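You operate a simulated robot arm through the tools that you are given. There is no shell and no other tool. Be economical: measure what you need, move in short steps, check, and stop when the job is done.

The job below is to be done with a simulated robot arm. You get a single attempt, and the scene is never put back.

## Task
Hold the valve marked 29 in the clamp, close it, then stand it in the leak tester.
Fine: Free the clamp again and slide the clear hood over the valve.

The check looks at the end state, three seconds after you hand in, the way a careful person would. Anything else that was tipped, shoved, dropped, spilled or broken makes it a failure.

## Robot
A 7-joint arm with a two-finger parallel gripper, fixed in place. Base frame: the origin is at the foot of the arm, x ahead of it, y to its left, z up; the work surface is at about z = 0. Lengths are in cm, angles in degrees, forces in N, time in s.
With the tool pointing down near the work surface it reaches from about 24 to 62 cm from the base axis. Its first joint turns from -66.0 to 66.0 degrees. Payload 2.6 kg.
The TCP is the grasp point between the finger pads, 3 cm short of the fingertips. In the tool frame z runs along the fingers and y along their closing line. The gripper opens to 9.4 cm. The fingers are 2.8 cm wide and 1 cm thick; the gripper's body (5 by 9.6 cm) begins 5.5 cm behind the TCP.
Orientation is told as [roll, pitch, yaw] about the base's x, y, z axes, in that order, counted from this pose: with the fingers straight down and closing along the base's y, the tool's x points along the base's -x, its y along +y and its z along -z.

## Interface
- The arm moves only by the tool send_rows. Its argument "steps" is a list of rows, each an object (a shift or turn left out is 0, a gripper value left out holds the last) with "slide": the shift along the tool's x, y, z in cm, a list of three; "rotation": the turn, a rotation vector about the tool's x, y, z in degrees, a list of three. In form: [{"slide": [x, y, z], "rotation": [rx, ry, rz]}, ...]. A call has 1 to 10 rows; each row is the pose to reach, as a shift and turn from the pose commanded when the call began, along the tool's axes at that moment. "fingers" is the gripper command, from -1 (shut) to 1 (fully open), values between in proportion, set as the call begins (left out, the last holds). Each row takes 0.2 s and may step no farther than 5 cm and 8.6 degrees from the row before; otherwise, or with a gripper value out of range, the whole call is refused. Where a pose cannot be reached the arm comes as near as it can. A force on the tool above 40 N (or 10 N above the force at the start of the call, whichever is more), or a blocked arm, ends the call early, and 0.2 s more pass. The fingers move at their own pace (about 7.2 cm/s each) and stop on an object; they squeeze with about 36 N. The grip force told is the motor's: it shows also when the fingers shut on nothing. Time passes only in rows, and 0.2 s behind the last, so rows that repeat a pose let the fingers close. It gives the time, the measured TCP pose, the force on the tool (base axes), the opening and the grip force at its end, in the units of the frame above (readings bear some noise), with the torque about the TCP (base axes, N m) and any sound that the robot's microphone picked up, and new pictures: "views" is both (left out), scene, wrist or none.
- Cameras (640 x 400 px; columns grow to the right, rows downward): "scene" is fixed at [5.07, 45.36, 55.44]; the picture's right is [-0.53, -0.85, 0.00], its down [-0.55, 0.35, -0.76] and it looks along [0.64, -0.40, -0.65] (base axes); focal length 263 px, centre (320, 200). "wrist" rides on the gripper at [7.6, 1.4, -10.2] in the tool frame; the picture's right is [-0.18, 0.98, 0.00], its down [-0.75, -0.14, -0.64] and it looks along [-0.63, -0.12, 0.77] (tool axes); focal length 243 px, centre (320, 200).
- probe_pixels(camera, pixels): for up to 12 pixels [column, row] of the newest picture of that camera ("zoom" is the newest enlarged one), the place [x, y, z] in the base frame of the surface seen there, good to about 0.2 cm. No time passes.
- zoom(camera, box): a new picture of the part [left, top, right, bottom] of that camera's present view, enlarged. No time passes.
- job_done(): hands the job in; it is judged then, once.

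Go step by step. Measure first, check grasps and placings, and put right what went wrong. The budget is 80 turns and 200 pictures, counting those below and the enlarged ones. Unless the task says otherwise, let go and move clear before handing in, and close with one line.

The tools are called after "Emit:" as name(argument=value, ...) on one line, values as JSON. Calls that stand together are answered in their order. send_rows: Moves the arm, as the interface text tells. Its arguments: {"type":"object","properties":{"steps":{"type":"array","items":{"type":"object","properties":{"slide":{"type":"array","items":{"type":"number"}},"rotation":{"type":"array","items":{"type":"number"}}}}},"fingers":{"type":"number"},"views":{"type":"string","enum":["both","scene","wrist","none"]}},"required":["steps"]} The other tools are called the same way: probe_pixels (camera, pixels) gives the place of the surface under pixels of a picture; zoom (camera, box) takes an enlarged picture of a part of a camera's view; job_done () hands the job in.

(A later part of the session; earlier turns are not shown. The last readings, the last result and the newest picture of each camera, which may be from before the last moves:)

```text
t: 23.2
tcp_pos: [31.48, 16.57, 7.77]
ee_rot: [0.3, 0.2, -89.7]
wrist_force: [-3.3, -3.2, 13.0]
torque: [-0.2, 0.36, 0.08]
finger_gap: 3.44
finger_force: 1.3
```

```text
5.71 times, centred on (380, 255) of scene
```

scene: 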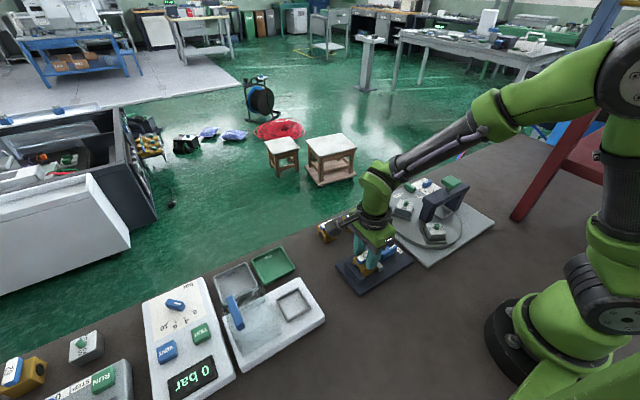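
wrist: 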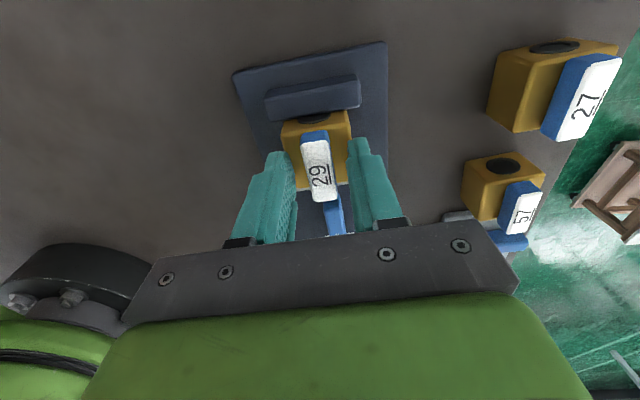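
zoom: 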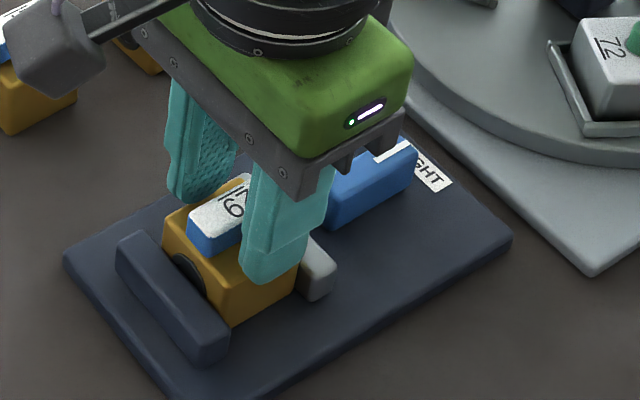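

The near fingertip lightly touches the body top at 13 N. I'll raise 0.2 cm and grip the handle.

Emit:
send_rows(steps=[{"slide": [0, 0, -0.2]}, {"slide": [0, 0, -0.2]}], views="none")

Emit:
send_rows(steps=[{}, {}, {}], fingers=-1, views="none")

Emit:
send_rows(steps=[{"rotation": [0, 0, -4]}, {"rotation": [0, 0, -8]}, {"rotation": [0, 0, -12]}], views="wrist")

```text
t: 23.8
tcp_pos: [31.47, 16.56, 7.88]
ee_rot: [0.1, 0.1, -89.6]
wrist_force: [0.7, -0.2, -0.7]
torque: [-0.01, 0.03, 0.0]
finger_gap: 3.3
finger_force: 0.1
```

```text
t: 24.6
tcp_pos: [31.44, 16.54, 8.02]
ee_rot: [0.2, 0.1, -89.7]
wrist_force: [1.9, 1.2, 0.4]
torque: [0.02, -0.03, -0.02]
finger_gap: 1.54
finger_force: 35.8
```

```text
t: 25.4
tcp_pos: [31.47, 16.32, 7.99]
ee_rot: [0.2, -0.2, -77.9]
wrist_force: [6.7, -18.0, -1.3]
torque: [-0.78, -0.21, -0.58]
finger_gap: 1.5
finger_force: 36.0
```

wrist: 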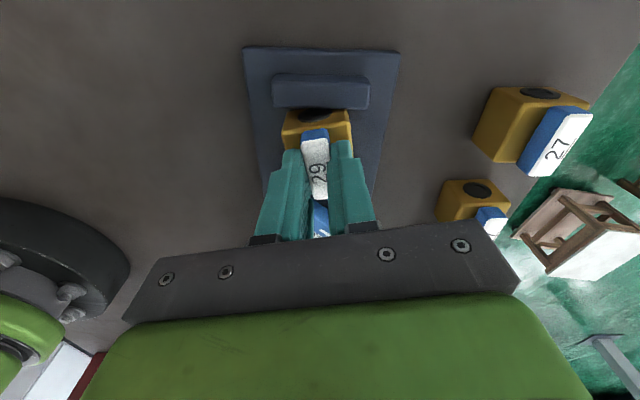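

The torque is -0.58 N·m, so I'll check whether the handle actually turned.

Emit:
zoom(camera="wrist", box=[240, 40, 400, 240])

Emit:
zoom(camera="scene", box=[345, 220, 415, 290])

```text
2.00 times, centred on (320, 140) of wrist
```

zoom: 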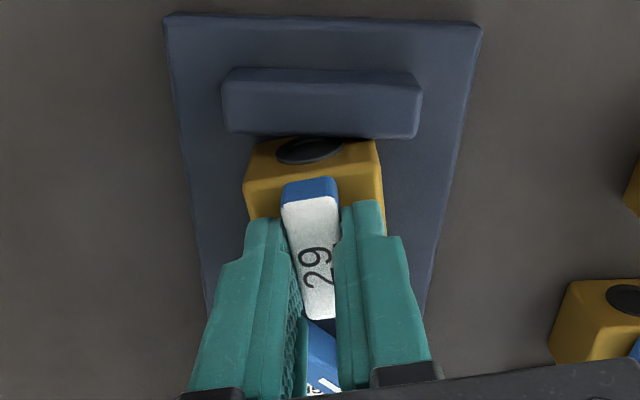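

```text
5.71 times, centred on (380, 255) of scene
```

zoom: 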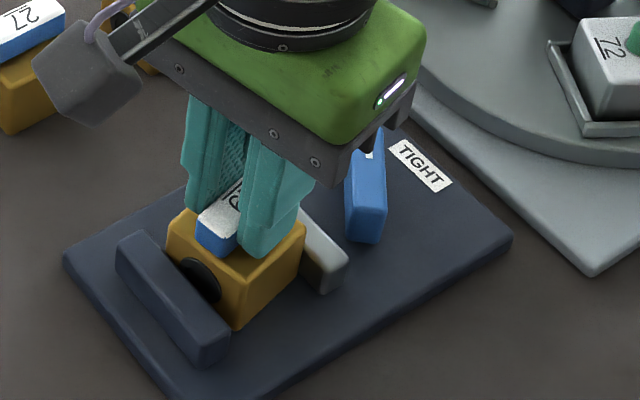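

The body twisted with the handle and pushed the jaw and knob back, so this looks like the handle's stop direction. I'll turn back to -90° and check.

Emit:
send_rows(steps=[{"rotation": [0, 0, 4]}, {"rotation": [0, 0, 8]}, {"rotation": [0, 0, 12]}, {"rotation": [0, 0, 12]}], views="wrist")

Emit:
zoom(camera="scene", box=[345, 220, 415, 290])

Emit:
zoom(camera="wrist", box=[240, 40, 400, 240])

```text
t: 26.4
tcp_pos: [31.43, 16.63, 8.09]
ee_rot: [0.2, 0.2, -89.7]
wrist_force: [-2.8, -9.8, -2.4]
torque: [-0.58, 0.23, -0.14]
finger_gap: 1.52
finger_force: 36.2
```

wrist: 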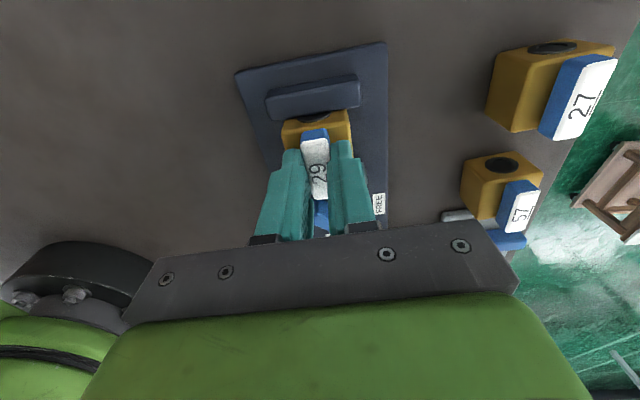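

```text
5.71 times, centred on (380, 255) of scene
```

zoom: 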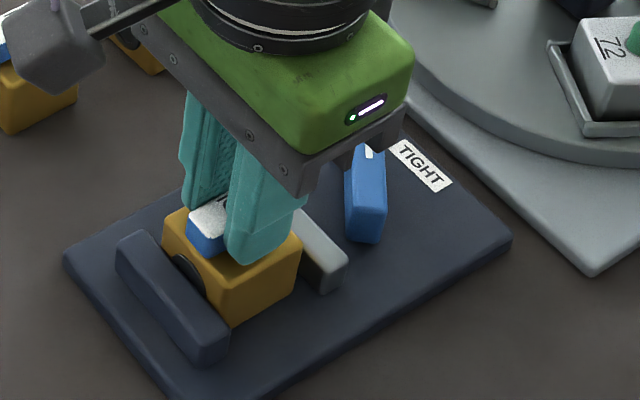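

```text
2.00 times, centred on (320, 140) of wrist
```

zoom: 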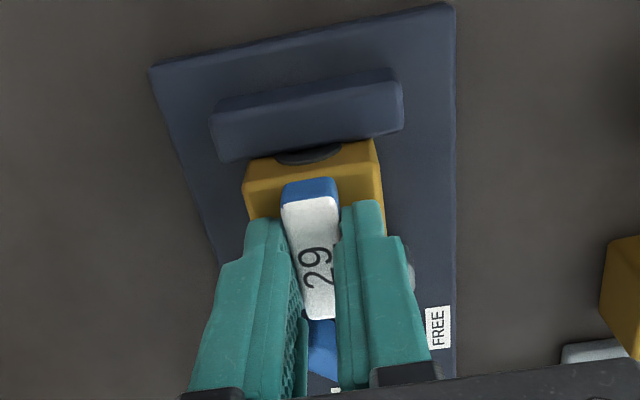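

The knob backed off to about halfway. I'll release the handle, rise and view the clamp to re-tighten.

Emit:
send_rows(steps=[{}, {}], fingers=-0.3, views="none")

Emit:
send_rows(steps=[{"slide": [0, 0, -3]}, {"slide": [-3.5, 0, -6]}, {"slide": [-7.6, 0, -6]}, {"slide": [-7.6, 0, -6]}])

Emit:
zoom(camera="wrist", box=[180, 0, 460, 220])

Emit:
zoom(camera="scene", box=[345, 220, 415, 290])

```text
t: 27.0
tcp_pos: [31.36, 16.62, 8.04]
ee_rot: [0.3, 0.2, -89.6]
wrist_force: [-0.2, 1.2, 0.6]
torque: [0.0, 0.0, -0.01]
finger_gap: 3.31
finger_force: 0.0
```

```text
t: 28.0
tcp_pos: [31.4, 8.92, 14.19]
ee_rot: [0.3, 0.1, -89.6]
wrist_force: [0.3, -0.4, -0.9]
torque: [0.01, -0.03, 0.02]
finger_gap: 3.3
finger_force: 0.1
```

scene: 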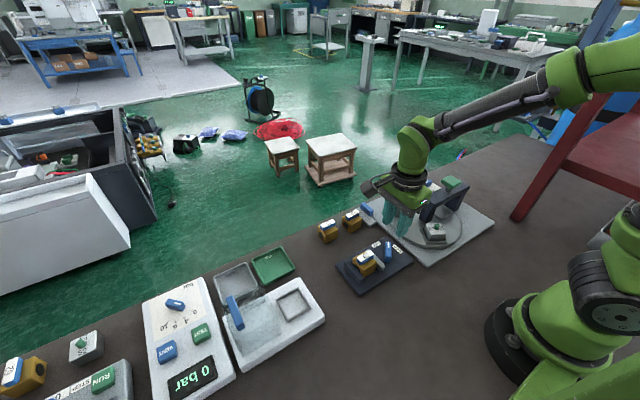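
wrist: 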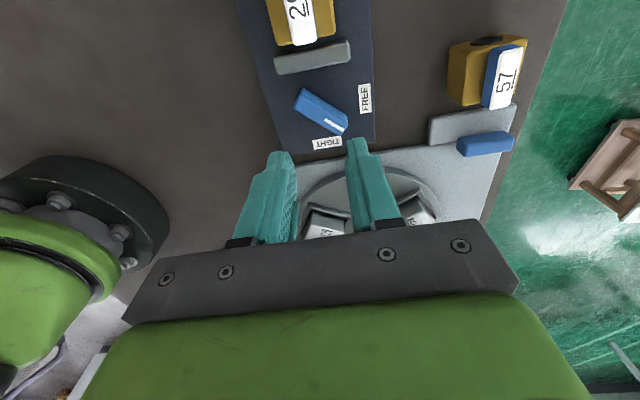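

```text
1.82 times, centred on (320, 110) of wrist
```

zoom: 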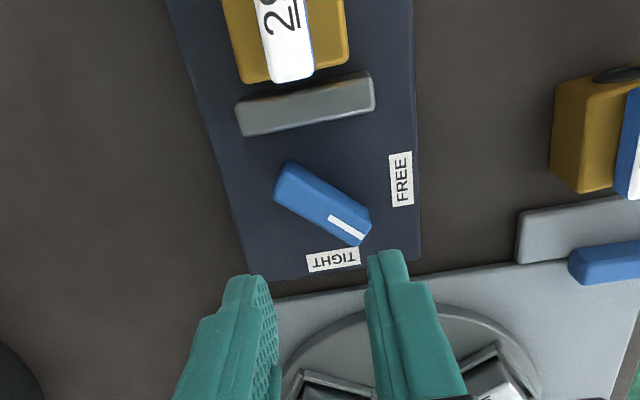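

```text
5.71 times, centred on (380, 255) of scene
```

zoom: 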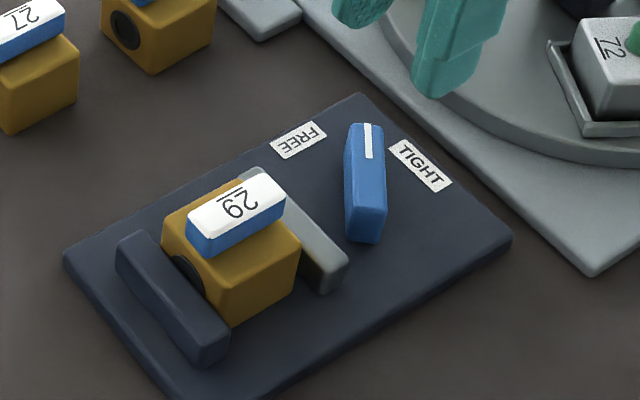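

I'll probe the knob ends for its angle.

Emit:
probe_pixels(camera="zoom", pixels=[[366, 132], [365, 230], [367, 150], [365, 200], [347, 160], [383, 160], [230, 205], [258, 230]])

```text
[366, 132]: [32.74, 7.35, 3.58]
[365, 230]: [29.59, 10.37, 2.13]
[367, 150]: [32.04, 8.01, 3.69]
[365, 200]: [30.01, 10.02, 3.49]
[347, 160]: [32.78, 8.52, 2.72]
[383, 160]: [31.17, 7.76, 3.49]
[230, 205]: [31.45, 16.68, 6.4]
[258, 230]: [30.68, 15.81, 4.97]
```

The knob is at about -44° with its pivot near (31.35, 8.75). I'll align, descend and grip it again.

Emit:
send_rows(steps=[{"slide": [-0.17, -0.05, 0], "rotation": [0, 0, -8]}, {"slide": [-0.17, -0.05, 0], "rotation": [0, 0, -16]}, {"slide": [-0.17, -0.05, 0], "rotation": [0, 0, -24]}, {"slide": [-0.17, -0.05, 0], "rotation": [0, 0, -32]}, {"slide": [-0.17, -0.05, 0], "rotation": [0, 0, -40]}, {"slide": [-0.17, -0.05, 0], "rotation": [0, 0, -45.6]}, {"slide": [-0.17, -0.05, 4], "rotation": [0, 0, -45.6]}, {"slide": [-0.17, -0.05, 8], "rotation": [0, 0, -45.6]}, {"slide": [-0.17, -0.05, 9.8], "rotation": [0, 0, -45.6]}], views="both")

Emit:
send_rows(steps=[{}, {}, {}], fingers=-1, views="wrist")

```text
t: 30.0
tcp_pos: [31.42, 8.81, 4.18]
ee_rot: [0.3, -0.2, -44.0]
wrist_force: [-0.2, 0.2, -0.4]
torque: [-0.01, 0.05, 0.0]
finger_gap: 3.3
finger_force: 0.1
```

scene: 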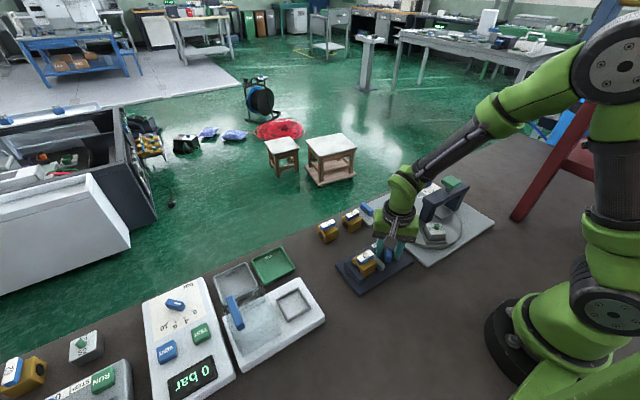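
wrist: 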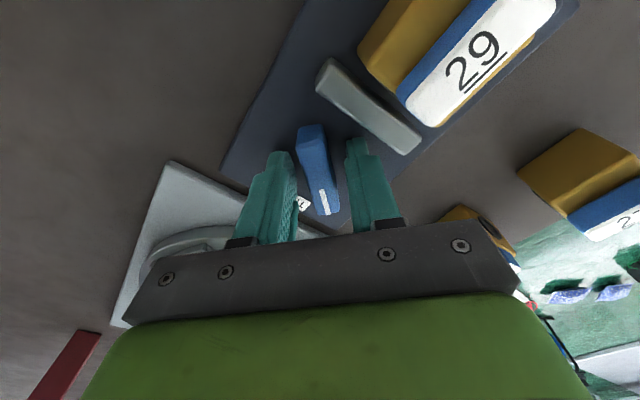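

```text
t: 30.8
tcp_pos: [31.44, 8.89, 4.19]
ee_rot: [0.1, 0.0, -44.0]
wrist_force: [0.2, 0.1, -9.2]
torque: [-0.42, 0.12, -0.01]
finger_gap: 1.48
finger_force: 44.5
```

wrist: 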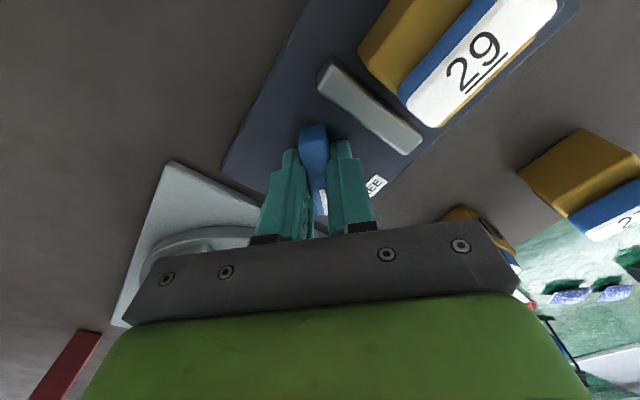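

Gripped. I'll turn another 50° clockwise, slightly beyond the TIGHT mark, with the force guard active.

Emit:
send_rows(steps=[{"rotation": [0, 0, 6]}, {"rotation": [0, 0, 12]}, {"rotation": [0, 0, 18]}, {"rotation": [0, 0, 24]}, {"rotation": [0, 0, 30]}], views="none")

Emit:
send_rows(steps=[{"rotation": [0, 0, 5]}, {"rotation": [0, 0, 10]}, {"rotation": [0, 0, 15]}, {"rotation": [0, 0, 18]}], views="wrist")

```text
t: 32.0
tcp_pos: [31.39, 8.85, 4.14]
ee_rot: [0.2, 0.1, -74.1]
wrist_force: [4.1, 6.6, -20.6]
torque: [-1.25, 0.08, 0.05]
finger_gap: 1.48
finger_force: 45.2
```

```text
t: 33.0
tcp_pos: [31.48, 8.8, 4.26]
ee_rot: [0.4, 0.0, -91.7]
wrist_force: [10.2, 9.3, -26.0]
torque: [0.07, 0.25, 1.47]
finger_gap: 1.47
finger_force: 45.1
```

wrist: 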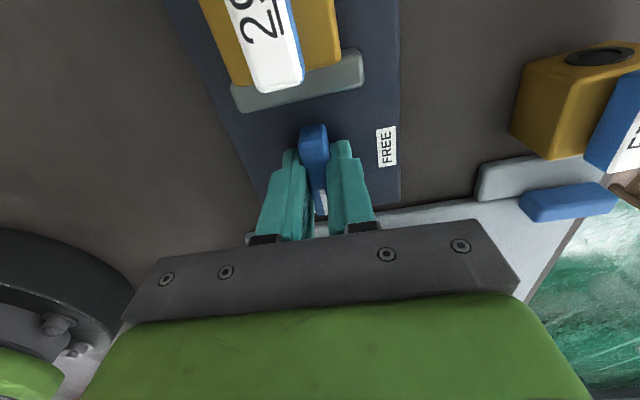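

The torque reached 1.47 N·m at -91.7°, which is the hard stop, so it is fully tight. I'll release and go back to the handle to try clockwise.

Emit:
send_rows(steps=[{"rotation": [0, 0, -2]}, {"rotation": [0, 0, -2]}], views="none")

Emit:
send_rows(steps=[{}, {}], fingers=-0.3, views="none")

Emit:
send_rows(steps=[{"slide": [0, 0, -4.5]}, {"slide": [0, 0, -9]}, {"slide": [0, 0, -9]}], views="both")

Emit:
zoom(camera="scene", box=[345, 220, 415, 290])

Emit:
probe_pixels(camera="zoom", pixels=[[240, 200], [200, 215], [275, 180], [280, 205], [210, 230], [230, 300]])

```text
t: 33.8
tcp_pos: [31.42, 8.9, 4.13]
ee_rot: [0.3, 0.2, -90.1]
wrist_force: [4.0, 1.1, -2.1]
torque: [-0.11, 0.67, 0.09]
finger_gap: 1.49
finger_force: 45.1
stopped in row 2: the force on the tool passed its limit at 40 N (the readings are from after the stop); the commanded pose is now the measured one
```

```text
t: 34.4
tcp_pos: [31.53, 8.82, 4.25]
ee_rot: [0.2, 0.3, -90.0]
wrist_force: [-0.2, -0.3, -0.8]
torque: [0.03, 0.01, 0.04]
finger_gap: 3.26
finger_force: 0.2
```

```text
t: 35.2
tcp_pos: [31.62, 8.79, 13.4]
ee_rot: [0.3, 0.2, -90.1]
wrist_force: [-0.2, 0.6, 0.0]
torque: [0.02, 0.01, -0.01]
finger_gap: 3.29
finger_force: 0.1
```

scene: 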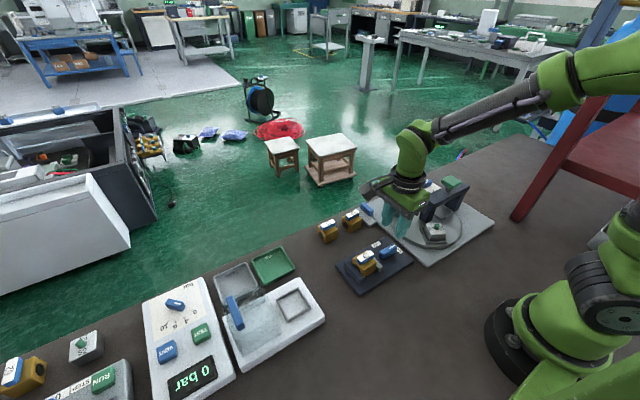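
wrist: 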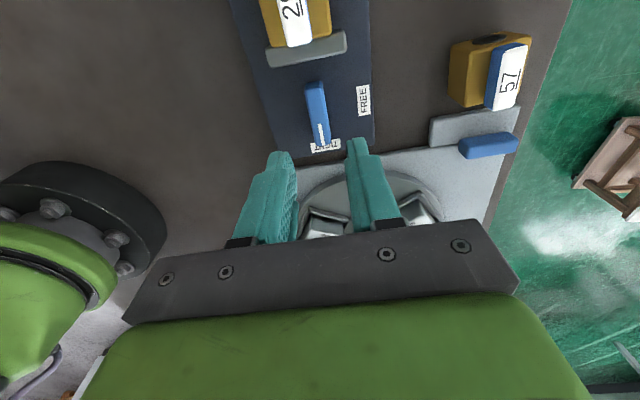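

```text
5.71 times, centred on (380, 255) of scene
```

zoom: 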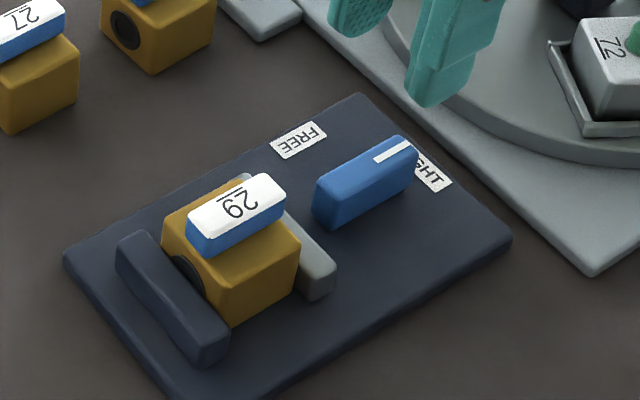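

```text
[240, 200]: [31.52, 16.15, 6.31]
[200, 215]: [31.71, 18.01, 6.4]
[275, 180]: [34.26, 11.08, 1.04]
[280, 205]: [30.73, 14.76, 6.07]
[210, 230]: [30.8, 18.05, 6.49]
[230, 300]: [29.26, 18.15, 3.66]
```

Clamped at the TIGHT stop. I'll go to the handle, grip, and test a small clockwise turn.

Emit:
send_rows(steps=[{"slide": [3.8, 0, 0]}, {"slide": [7.67, -0.25, 0]}, {"slide": [7.67, -0.25, 3]}, {"slide": [7.67, -0.25, 5.4]}, {"slide": [7.67, -0.25, 5.4]}], views="none")

Emit:
send_rows(steps=[{}, {}, {}], fingers=-1, views="none")

Emit:
send_rows(steps=[{"rotation": [0, 0, 4]}, {"rotation": [0, 0, 8]}], views="wrist")

Emit:
zoom(camera="scene", box=[345, 220, 415, 290])

Emit:
zoom(camera="wrist", box=[240, 40, 400, 240])

```text
t: 36.4
tcp_pos: [31.24, 16.47, 7.86]
ee_rot: [0.3, 0.2, -90.1]
wrist_force: [-0.6, 0.4, 0.4]
torque: [0.0, 0.0, 0.02]
finger_gap: 3.31
finger_force: 0.0
```

```text
t: 37.2
tcp_pos: [31.32, 16.47, 7.79]
ee_rot: [0.4, 0.2, -90.2]
wrist_force: [0.5, 0.3, -0.8]
torque: [0.03, -0.03, -0.02]
finger_gap: 1.53
finger_force: 36.0
```

```text
t: 37.8
tcp_pos: [31.24, 16.35, 7.82]
ee_rot: [0.2, 0.2, -98.3]
wrist_force: [-0.5, -3.4, -0.5]
torque: [-0.15, 0.01, 0.07]
finger_gap: 1.53
finger_force: 36.0
```

wrist: 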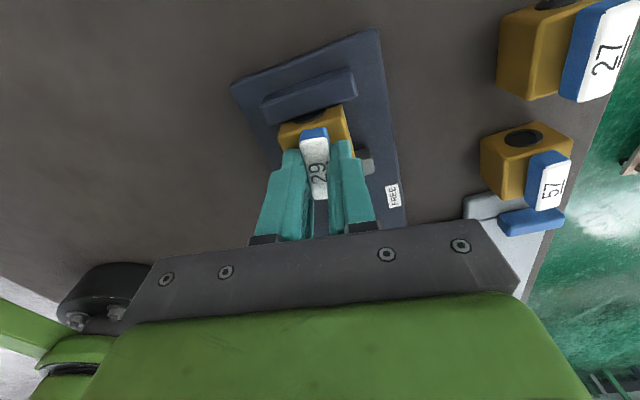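

```text
5.71 times, centred on (380, 255) of scene
```

zoom: 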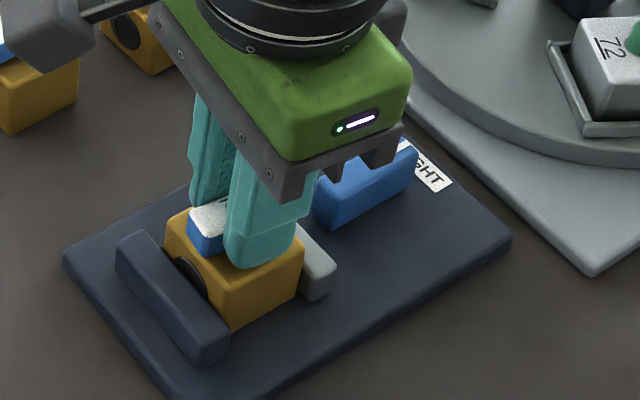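

```text
2.00 times, centred on (320, 140) of wrist
```

zoom: 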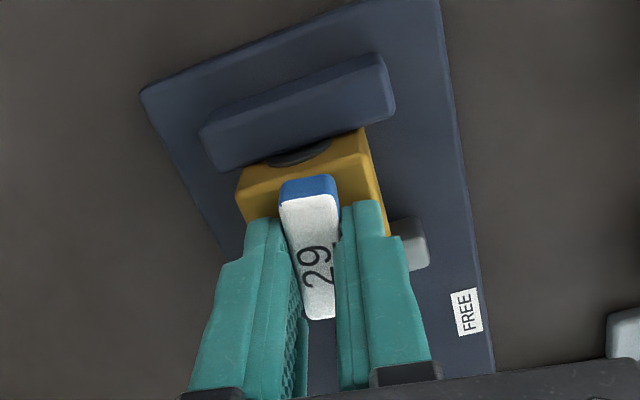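

The handle turns freely clockwise while the body and knob stay put. I'll keep going as far as the arm permits.

Emit:
send_rows(steps=[{"rotation": [0, 0, 8]}, {"rotation": [0, 0, 16]}, {"rotation": [0, 0, 24]}, {"rotation": [0, 0, 32]}, {"rotation": [0, 0, 36]}], views="wrist")

```text
t: 39.0
tcp_pos: [31.21, 16.48, 7.85]
ee_rot: [-0.1, 0.4, -134.3]
wrist_force: [-0.1, -2.6, -0.1]
torque: [-0.14, 0.06, 0.08]
finger_gap: 1.51
finger_force: 35.3
```

wrist: 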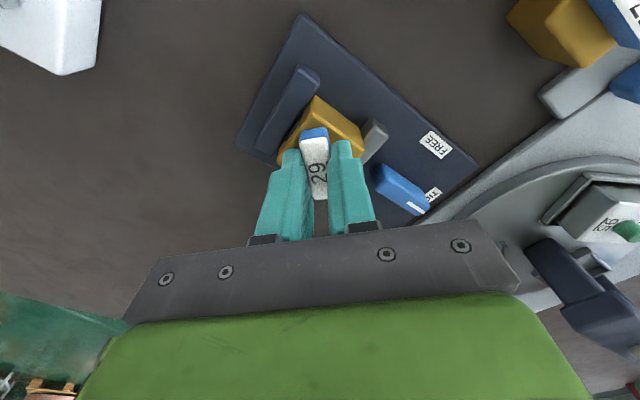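

It turned to -134° smoothly. I'll continue.

Emit:
send_rows(steps=[{"rotation": [0, 0, 7]}, {"rotation": [0, 0, 14]}, {"rotation": [0, 0, 21]}], views="none")

```text
t: 39.8
tcp_pos: [31.17, 16.44, 7.95]
ee_rot: [0.0, 0.3, -155.3]
wrist_force: [-0.6, -3.4, -0.5]
torque: [-0.13, -0.01, 0.09]
finger_gap: 1.51
finger_force: 36.5
```

Emit:
send_rows(steps=[{"rotation": [0, 0, 7]}, {"rotation": [0, 0, 14]}, {"rotation": [0, 0, 20]}, {"rotation": [0, 0, 25]}], views="both")

```text
t: 40.8
tcp_pos: [31.14, 16.49, 7.84]
ee_rot: [-0.5, 0.1, 179.8]
wrist_force: [-5.8, -1.9, 6.7]
torque: [-0.33, 0.16, 0.05]
finger_gap: 1.52
finger_force: 35.8
```

scene: 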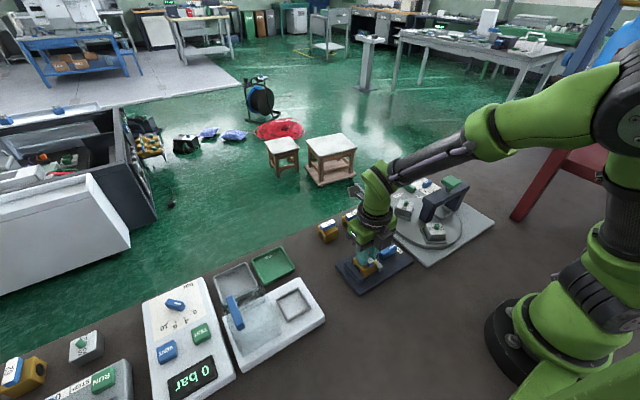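
wrist: 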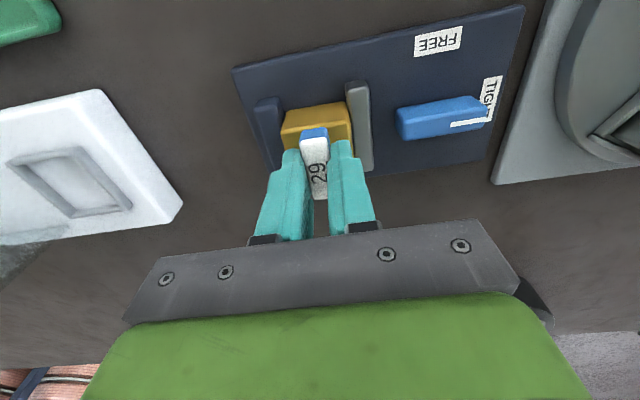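

It is at 180° and the handle is now across the ports. I'll nudge 3° more to confirm the stop, then release.

Emit:
send_rows(steps=[{"rotation": [0, 0, 2]}, {"rotation": [0, 0, 3.5]}], views="none")

```text
t: 41.3
tcp_pos: [31.74, 16.48, 7.7]
ee_rot: [-0.9, 0.3, 177.7]
wrist_force: [-1.5, -0.4, 5.7]
torque: [-0.34, 0.11, 0.1]
finger_gap: 1.51
finger_force: 35.6
out of reach, approached as far as the arm can: row 1, 2
stopped in row 2: the force on the tool passed its limit at 47 N (the readings are from after the stop); the commanded pose is now the measured one
```

That is the joint limit. I'll release and inspect.

Emit:
send_rows(steps=[{}, {}], fingers=-0.3, views="none")

Emit:
send_rows(steps=[{"slide": [0, 0, -3]}, {"slide": [0, 0, -6]}, {"slide": [0, 0, -6]}], views="both")

Emit:
zoom(camera="scene", box=[345, 220, 415, 290])

Emit:
zoom(camera="wrist", box=[200, 20, 440, 220])

```text
t: 41.9
tcp_pos: [31.73, 16.51, 7.86]
ee_rot: [-0.9, 0.1, 177.7]
wrist_force: [1.3, 3.3, 6.4]
torque: [-0.05, 0.07, -0.03]
finger_gap: 3.08
finger_force: 0.1
```

```text
t: 42.7
tcp_pos: [33.48, 15.34, 13.22]
ee_rot: [-1.0, 0.0, 177.7]
wrist_force: [0.8, 0.0, 0.6]
torque: [0.02, 0.03, -0.01]
finger_gap: 3.3
finger_force: 0.1
out of reach, approached as far as the arm can: row 1, 2, 3
```

scene: 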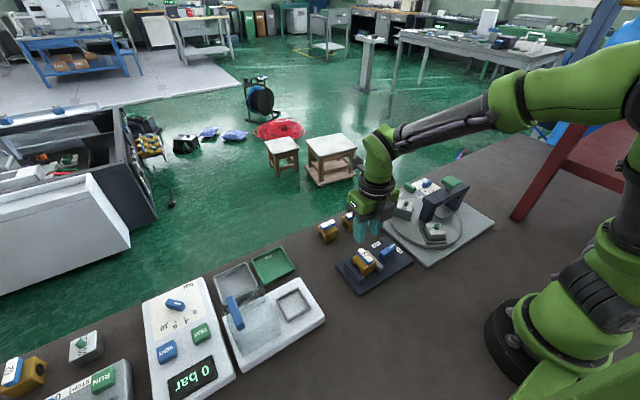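
wrist: 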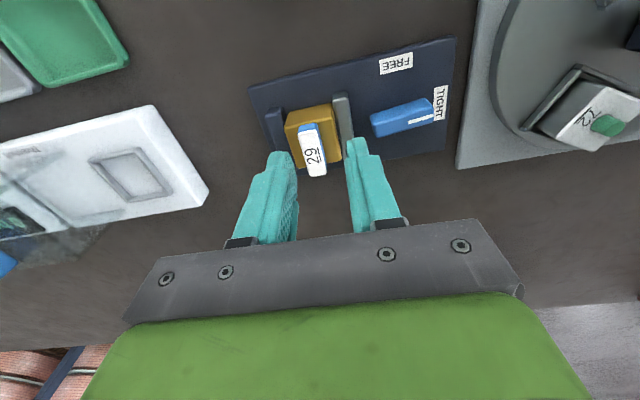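

```text
5.71 times, centred on (380, 255) of scene
```

zoom: 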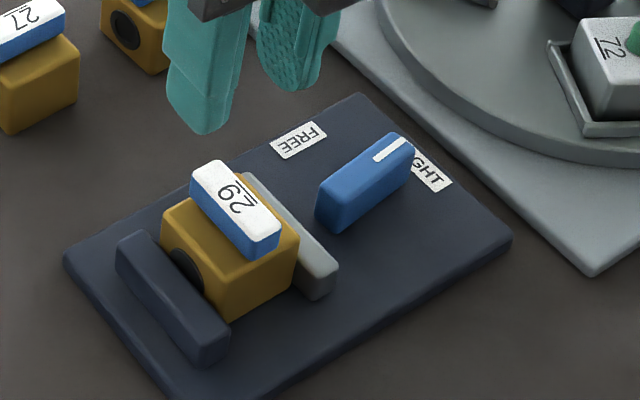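

```text
2.00 times, centred on (320, 120) of wrist
```

zoom: 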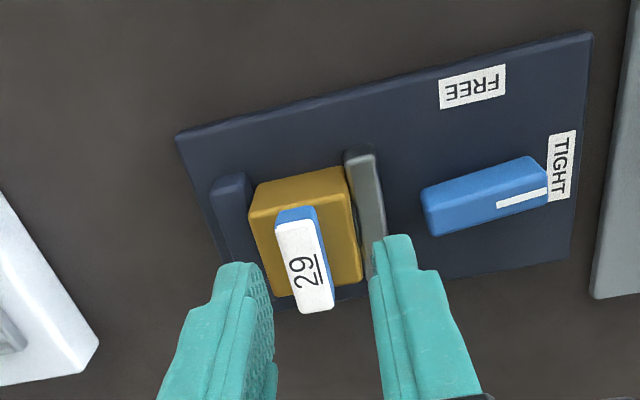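

The handle is now across the ports. I'll measure its angle against the body.

Emit:
probe_pixels(camera="zoom", pixels=[[277, 228], [301, 310], [312, 222], [332, 303], [290, 225], [316, 308], [251, 215], [272, 293], [345, 190], [360, 280], [480, 205]])

Emit:
probe_pixels(camera="scene", pixels=[[370, 250], [377, 261], [373, 248], [379, 258]])

```text
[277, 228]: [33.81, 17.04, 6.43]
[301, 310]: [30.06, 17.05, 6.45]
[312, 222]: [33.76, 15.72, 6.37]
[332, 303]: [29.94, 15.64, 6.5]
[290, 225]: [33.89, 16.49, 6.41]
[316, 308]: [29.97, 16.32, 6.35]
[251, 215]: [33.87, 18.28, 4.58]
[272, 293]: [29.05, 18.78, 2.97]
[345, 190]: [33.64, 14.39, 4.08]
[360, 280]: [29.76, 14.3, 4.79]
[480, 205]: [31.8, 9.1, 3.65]
```

```text
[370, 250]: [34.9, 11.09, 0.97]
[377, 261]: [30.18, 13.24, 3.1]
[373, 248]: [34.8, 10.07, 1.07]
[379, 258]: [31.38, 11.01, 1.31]
```

The handle is at about 0°, 90° from the ports. I'll unwind the wrist to yaw 0, then regrip the handle and nudge it to its stop to be sure.

Emit:
send_rows(steps=[{"rotation": [0, 0, -8.5]}, {"rotation": [0, 0, -17]}, {"rotation": [0, 0, -25.5]}, {"rotation": [0, 0, -34]}, {"rotation": [0, 0, -42.5]}, {"rotation": [0, 0, -51]}, {"rotation": [0, 0, -59.5]}, {"rotation": [0, 0, -68]}, {"rotation": [0, 0, -76.5]}, {"rotation": [0, 0, -85]}], views="none")

Emit:
send_rows(steps=[{"rotation": [0, 0, -8.5]}, {"rotation": [0, 0, -17]}, {"rotation": [0, 0, -25.5]}, {"rotation": [0, 0, -34]}, {"rotation": [0, 0, -42.5]}, {"rotation": [0, 0, -51]}, {"rotation": [0, 0, -59.5]}, {"rotation": [0, 0, -68]}, {"rotation": [0, 0, -76.5]}, {"rotation": [0, 0, -85]}], views="none")

Emit:
send_rows(steps=[{"rotation": [0, 0, -6]}, {"rotation": [0, 0, -12.3]}, {"rotation": [0, 0, -12.3]}], views="wrist")

```text
t: 44.9
tcp_pos: [33.39, 15.36, 13.18]
ee_rot: [0.1, 0.9, -97.1]
wrist_force: [-0.2, 0.4, 0.1]
torque: [-0.01, 0.01, -0.01]
finger_gap: 3.26
finger_force: 0.1
```

```text
t: 47.1
tcp_pos: [33.58, 15.42, 13.17]
ee_rot: [0.9, 0.0, -12.2]
wrist_force: [0.3, 0.1, -0.1]
torque: [0.02, -0.03, 0.0]
finger_gap: 3.3
finger_force: 0.2
```

```text
t: 47.9
tcp_pos: [33.47, 15.38, 13.22]
ee_rot: [0.9, -0.3, 0.0]
wrist_force: [0.5, -0.4, -0.8]
torque: [0.0, 0.01, 0.04]
finger_gap: 3.3
finger_force: 0.0
```

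wrist: 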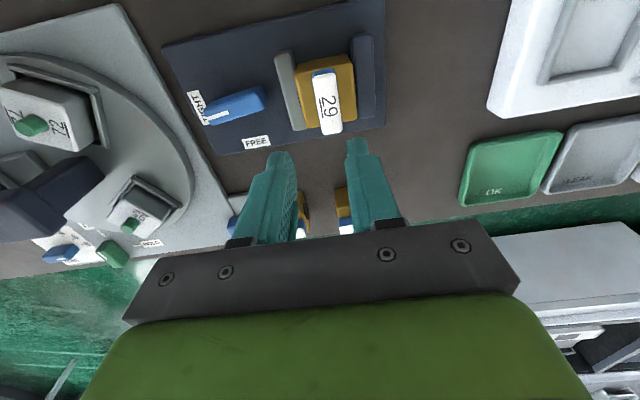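

I'll re-measure the handle and body from this straight view.

Emit:
zoom(camera="wrist", box=[180, 30, 400, 170])

```text
2.86 times, centred on (290, 100) of wrist
```

zoom: 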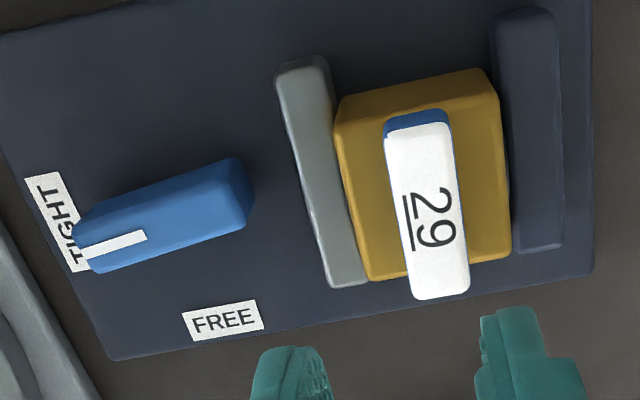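

Emit:
probe_pixels(camera="zoom", pixels=[[388, 140], [414, 290], [447, 132], [466, 283], [340, 120], [370, 270], [497, 110], [509, 245], [420, 135], [442, 288]])

```text
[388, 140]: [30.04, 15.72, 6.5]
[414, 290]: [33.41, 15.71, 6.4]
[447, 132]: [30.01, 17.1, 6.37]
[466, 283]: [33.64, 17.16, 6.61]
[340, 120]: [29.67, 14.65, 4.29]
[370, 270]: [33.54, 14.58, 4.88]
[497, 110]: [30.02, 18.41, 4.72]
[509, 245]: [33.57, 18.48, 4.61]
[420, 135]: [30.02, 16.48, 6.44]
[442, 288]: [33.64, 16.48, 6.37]
```

The handle is exactly across the ports and the body is aligned, so the valve is closed. Next I'll free the clamp: go over the knob at (31.4, 8.8), fix the tilt and turn to yaw -90.

Emit:
send_rows(steps=[{"slide": [1, -3.3, 0], "rotation": [0.9, 0.3, 0]}, {"slide": [2.07, -6.6, 0], "rotation": [0.9, 0.3, 0]}, {"slide": [2.07, -6.6, 0], "rotation": [0.9, 0.3, 0]}], views="none")

Emit:
send_rows(steps=[{"rotation": [0, 0, 8.5]}, {"rotation": [0, 0, 17]}, {"rotation": [0, 0, 25.5]}, {"rotation": [0, 0, 34]}, {"rotation": [0, 0, 42.5]}, {"rotation": [0, 0, 51]}, {"rotation": [0, 0, 59.5]}, {"rotation": [0, 0, 68]}, {"rotation": [0, 0, 76.5]}, {"rotation": [0, 0, 85]}], views="none")

Emit:
send_rows(steps=[{"rotation": [0, 0, 5]}, {"rotation": [0, 0, 5]}], views="wrist")

```text
t: 48.7
tcp_pos: [31.51, 8.66, 13.02]
ee_rot: [0.0, 0.1, -0.1]
wrist_force: [0.5, 0.7, -0.2]
torque: [0.0, -0.04, 0.0]
finger_gap: 3.31
finger_force: 0.1
```

```text
t: 50.9
tcp_pos: [31.32, 8.75, 13.02]
ee_rot: [-0.1, 0.1, -85.3]
wrist_force: [0.7, 1.2, -0.6]
torque: [0.06, 0.01, -0.01]
finger_gap: 3.3
finger_force: 0.0
```

```text
t: 51.5
tcp_pos: [31.46, 8.78, 13.02]
ee_rot: [-0.1, 0.0, -90.2]
wrist_force: [-0.6, -0.1, 0.1]
torque: [0.01, -0.04, -0.01]
finger_gap: 3.3
finger_force: 0.1
```

wrist: 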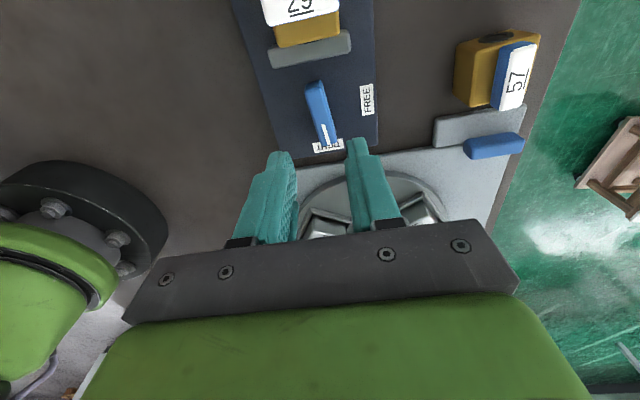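

Aligned over the knob. I'll descend 8.7 to z≈4.3 and grip it.

Emit:
send_rows(steps=[{"slide": [0, 0, 4]}, {"slide": [0, 0, 7.5]}, {"slide": [0, 0, 8.7]}, {"slide": [0, 0, 8.7]}], views="none")

Emit:
send_rows(steps=[{}, {}, {}], fingers=-1, views="none")

Emit:
send_rows(steps=[{"rotation": [0, 0, -7]}, {"rotation": [0, 0, -14]}, {"rotation": [0, 0, -21]}, {"rotation": [0, 0, -28]}], views="wrist")

```text
t: 52.5
tcp_pos: [31.38, 8.78, 4.32]
ee_rot: [-0.1, 0.0, -90.1]
wrist_force: [-0.8, 0.8, 0.3]
torque: [-0.02, 0.0, 0.0]
finger_gap: 3.29
finger_force: 0.0
```

```text
t: 53.3
tcp_pos: [31.49, 8.87, 4.37]
ee_rot: [0.1, -0.1, -90.1]
wrist_force: [12.8, -3.0, -9.5]
torque: [-0.02, 0.01, 0.11]
finger_gap: 1.47
finger_force: 45.5
```

```text
t: 54.3
tcp_pos: [31.45, 8.76, 4.34]
ee_rot: [0.0, -0.1, -61.9]
wrist_force: [23.6, -6.1, -20.6]
torque: [0.82, 0.29, 0.0]
finger_gap: 1.48
finger_force: 44.8
```

wrist: 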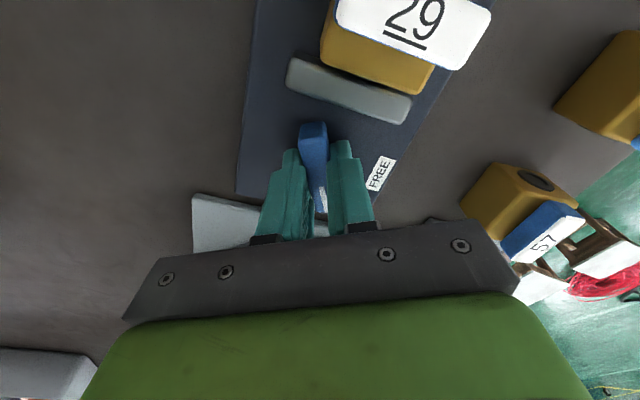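

It's opening. I'll continue with a small +x correction.

Emit:
send_rows(steps=[{"slide": [-0.05, 0.1, 0], "rotation": [0, 0, -7]}, {"slide": [-0.05, 0.1, 0], "rotation": [0, 0, -14]}, {"slide": [-0.05, 0.1, 0], "rotation": [0, 0, -21]}, {"slide": [-0.05, 0.1, 0], "rotation": [0, 0, -28]}, {"slide": [-0.05, 0.1, 0], "rotation": [0, 0, -32]}], views="none")

Emit:
send_rows(steps=[{"rotation": [0, 0, -7]}, {"rotation": [0, 0, -14]}, {"rotation": [0, 0, -21]}, {"rotation": [0, 0, -28]}, {"rotation": [0, 0, -31]}], views="wrist")

```text
t: 55.5
tcp_pos: [31.5, 8.66, 4.37]
ee_rot: [-0.2, 0.1, -30.0]
wrist_force: [5.2, -10.4, -6.5]
torque: [-0.57, -1.54, -0.03]
finger_gap: 1.48
finger_force: 45.0
```

```text
t: 56.7
tcp_pos: [31.46, 8.8, 4.26]
ee_rot: [-0.1, 0.2, 0.6]
wrist_force: [-2.6, -17.4, 9.5]
torque: [-0.12, -0.49, -0.7]
finger_gap: 1.49
finger_force: 44.6
```

wrist: 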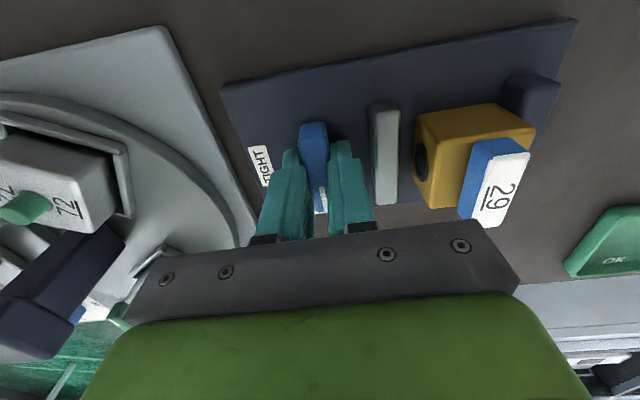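

The jaw is fully back and the knob is at the FREE stop. I'll release, rise, and go over the valve turned to yaw +90.

Emit:
send_rows(steps=[{}, {}], fingers=-0.36, views="none")

Emit:
send_rows(steps=[{"slide": [0, 0, -4.5]}, {"slide": [0, 0, -9]}, {"slide": [0, 1.2, -9], "rotation": [0, 0, -8.5]}, {"slide": [0, 2.4, -9], "rotation": [0, 0, -17]}, {"slide": [0, 3.6, -9], "rotation": [0, 0, -25.5]}, {"slide": [0, 4.8, -9], "rotation": [0, 0, -34]}, {"slide": [0, 6, -9], "rotation": [0, 0, -42.5]}, {"slide": [0, 7.2, -9], "rotation": [0, 0, -51]}, {"slide": [-0.2, 7.6, -9], "rotation": [0, 0, -59.5]}, {"slide": [-0.3, 7.6, -9], "rotation": [0, 0, -68]}], views="none")

Emit:
send_rows(steps=[{"rotation": [0, 0, -8]}, {"rotation": [0, 0, -16]}, {"rotation": [0, 0, -22.6]}, {"rotation": [0, 0, -22.6]}], fingers=0.6, views="both")

Emit:
zoom(camera="wrist", box=[200, 40, 440, 240])

Emit:
zoom(camera="scene", box=[345, 220, 415, 290])

```text
t: 57.3
tcp_pos: [31.43, 8.83, 4.44]
ee_rot: [0.0, 0.1, 1.0]
wrist_force: [-0.6, -0.6, -0.8]
torque: [-0.03, -0.04, 0.06]
finger_gap: 3.02
finger_force: 0.0
```

```text
t: 59.5
tcp_pos: [31.7, 16.44, 13.4]
ee_rot: [0.1, 0.2, 69.1]
wrist_force: [-1.0, 0.4, 0.3]
torque: [0.02, 0.04, -0.04]
finger_gap: 3.01
finger_force: 0.1
```

```text
t: 60.5
tcp_pos: [31.66, 16.35, 13.3]
ee_rot: [0.0, 0.0, 91.6]
wrist_force: [0.1, 0.7, -0.1]
torque: [0.02, 0.01, -0.03]
finger_gap: 7.51
finger_force: 0.0
```

scene: 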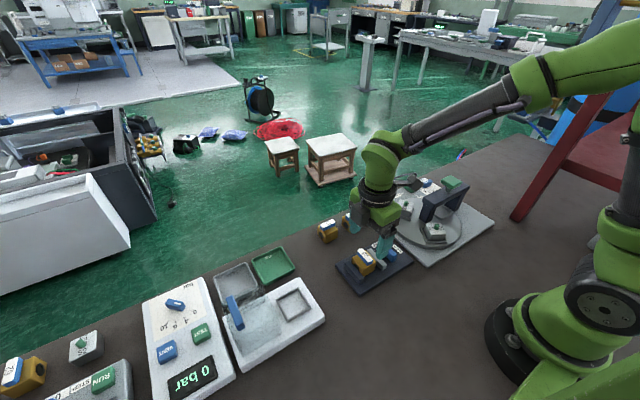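
wrist: 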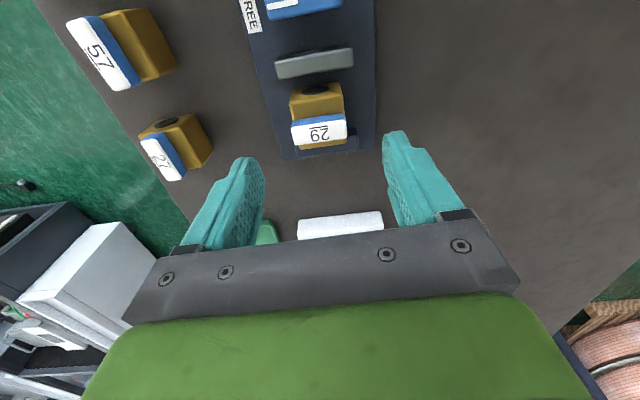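

```text
2.00 times, centred on (320, 140) of wrist
```

zoom: 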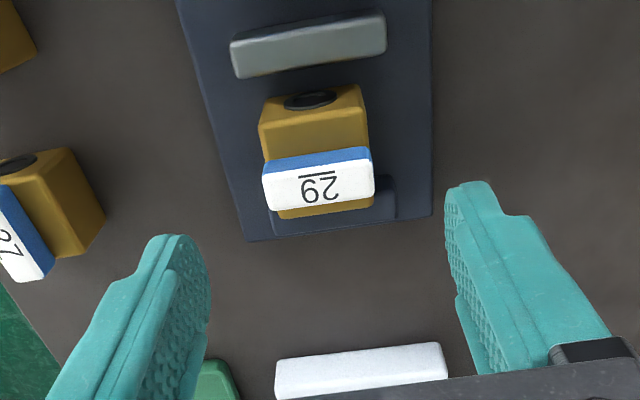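

```text
5.71 times, centred on (380, 255) of scene
```

zoom: 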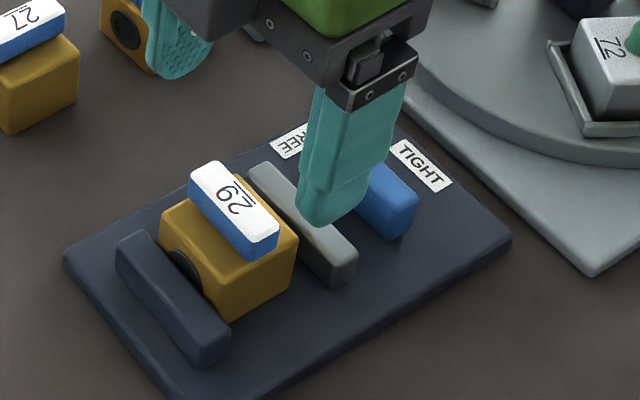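

The valve is free with its handle closed. I'll descend with yaw 90 and grip the body on its x faces.

Emit:
send_rows(steps=[{"slide": [0, 0, 3], "rotation": [0, 0, 1.6]}, {"slide": [0, 0, 6], "rotation": [0, 0, 1.6]}, {"slide": [0, 0, 8], "rotation": [0, 0, 1.6]}, {"slide": [0, 0, 8.65], "rotation": [0, 0, 1.6]}, {"slide": [0, 0, 8.65], "rotation": [0, 0, 1.6]}], views="none")

Emit:
send_rows(steps=[{}, {}, {}, {}], fingers=-1, views="none")

Emit:
send_rows(steps=[{"slide": [0, 0, -2]}, {"slide": [0, 0, -6]}, {"slide": [0, 0, -10]}, {"slide": [0, 0, -10]}], views="both")

Emit:
zoom(camera="wrist", box=[200, 40, 440, 240])

```text
t: 61.7
tcp_pos: [31.65, 16.3, 4.74]
ee_rot: [0.1, 0.0, 90.0]
wrist_force: [-0.1, 0.4, -0.4]
torque: [0.01, 0.0, 0.0]
finger_gap: 7.5
finger_force: 0.1
```

```text
t: 62.7
tcp_pos: [31.59, 16.43, 4.72]
ee_rot: [0.1, 0.0, 89.8]
wrist_force: [0.6, 0.8, 0.0]
torque: [0.0, 0.04, 0.0]
finger_gap: 4.6
finger_force: 35.9
```

```text
t: 63.7
tcp_pos: [31.74, 16.52, 14.75]
ee_rot: [0.1, 0.0, 89.8]
wrist_force: [0.8, -0.6, -3.9]
torque: [-0.01, 0.03, 0.01]
finger_gap: 4.61
finger_force: 36.1
```

scene: 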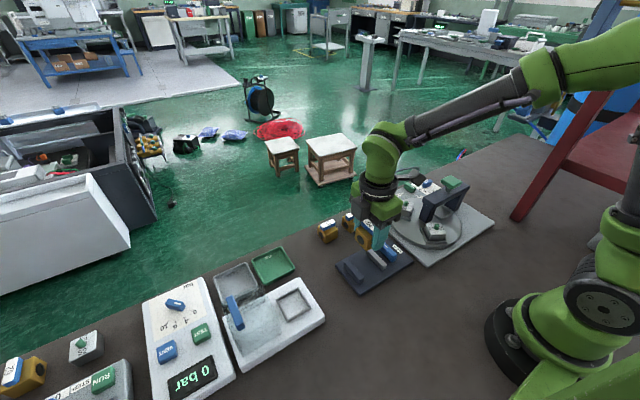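
wrist: 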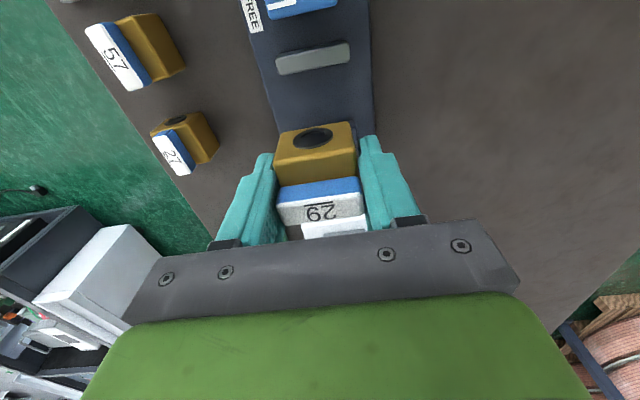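

```text
2.00 times, centred on (320, 140) of wrist
```

zoom: 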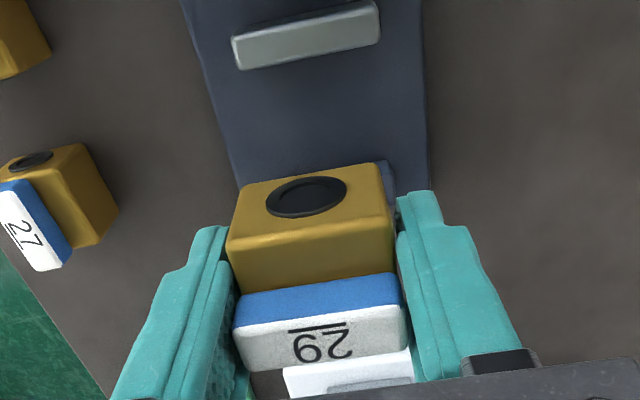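

The valve is in hand. Next I'll measure the nest precisely: rim height and inner size.

Emit:
zoom(camera="scene", box=[265, 270, 335, 335])

Emit:
probe_pixels(camera="zoom", pixels=[[92, 185], [320, 110], [420, 270], [190, 365], [260, 240], [130, 200], [200, 180], [300, 150], [330, 250], [240, 330], [390, 250], [500, 330]])

```text
6.15 times, centred on (300, 302) of scene
```

zoom: 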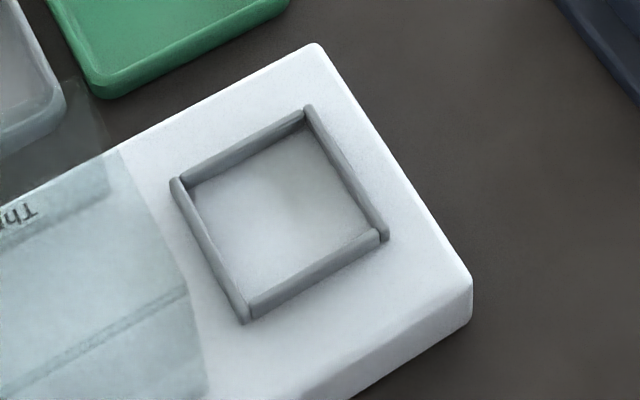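

```text
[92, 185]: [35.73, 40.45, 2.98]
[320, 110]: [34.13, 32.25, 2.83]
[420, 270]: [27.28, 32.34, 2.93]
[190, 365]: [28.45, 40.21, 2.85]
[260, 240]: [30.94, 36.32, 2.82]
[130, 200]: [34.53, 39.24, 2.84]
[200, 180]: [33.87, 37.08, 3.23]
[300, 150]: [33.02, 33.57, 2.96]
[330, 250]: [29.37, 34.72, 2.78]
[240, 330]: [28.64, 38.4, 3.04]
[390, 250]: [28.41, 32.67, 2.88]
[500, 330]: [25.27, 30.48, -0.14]
```

Emit:
probe_pixels(camera="zoom", pixels=[[208, 245], [240, 143], [345, 168], [315, 270], [176, 182], [308, 108], [383, 236], [245, 315], [190, 187], [300, 127], [366, 233], [247, 298]])

```text
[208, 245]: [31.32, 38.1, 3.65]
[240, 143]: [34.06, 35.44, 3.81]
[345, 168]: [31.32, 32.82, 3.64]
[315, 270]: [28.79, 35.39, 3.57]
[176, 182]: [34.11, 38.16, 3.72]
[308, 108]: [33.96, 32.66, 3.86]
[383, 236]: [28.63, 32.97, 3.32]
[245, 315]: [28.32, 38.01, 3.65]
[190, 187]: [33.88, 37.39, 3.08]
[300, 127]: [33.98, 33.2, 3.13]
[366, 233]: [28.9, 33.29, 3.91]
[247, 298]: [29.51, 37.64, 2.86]
```

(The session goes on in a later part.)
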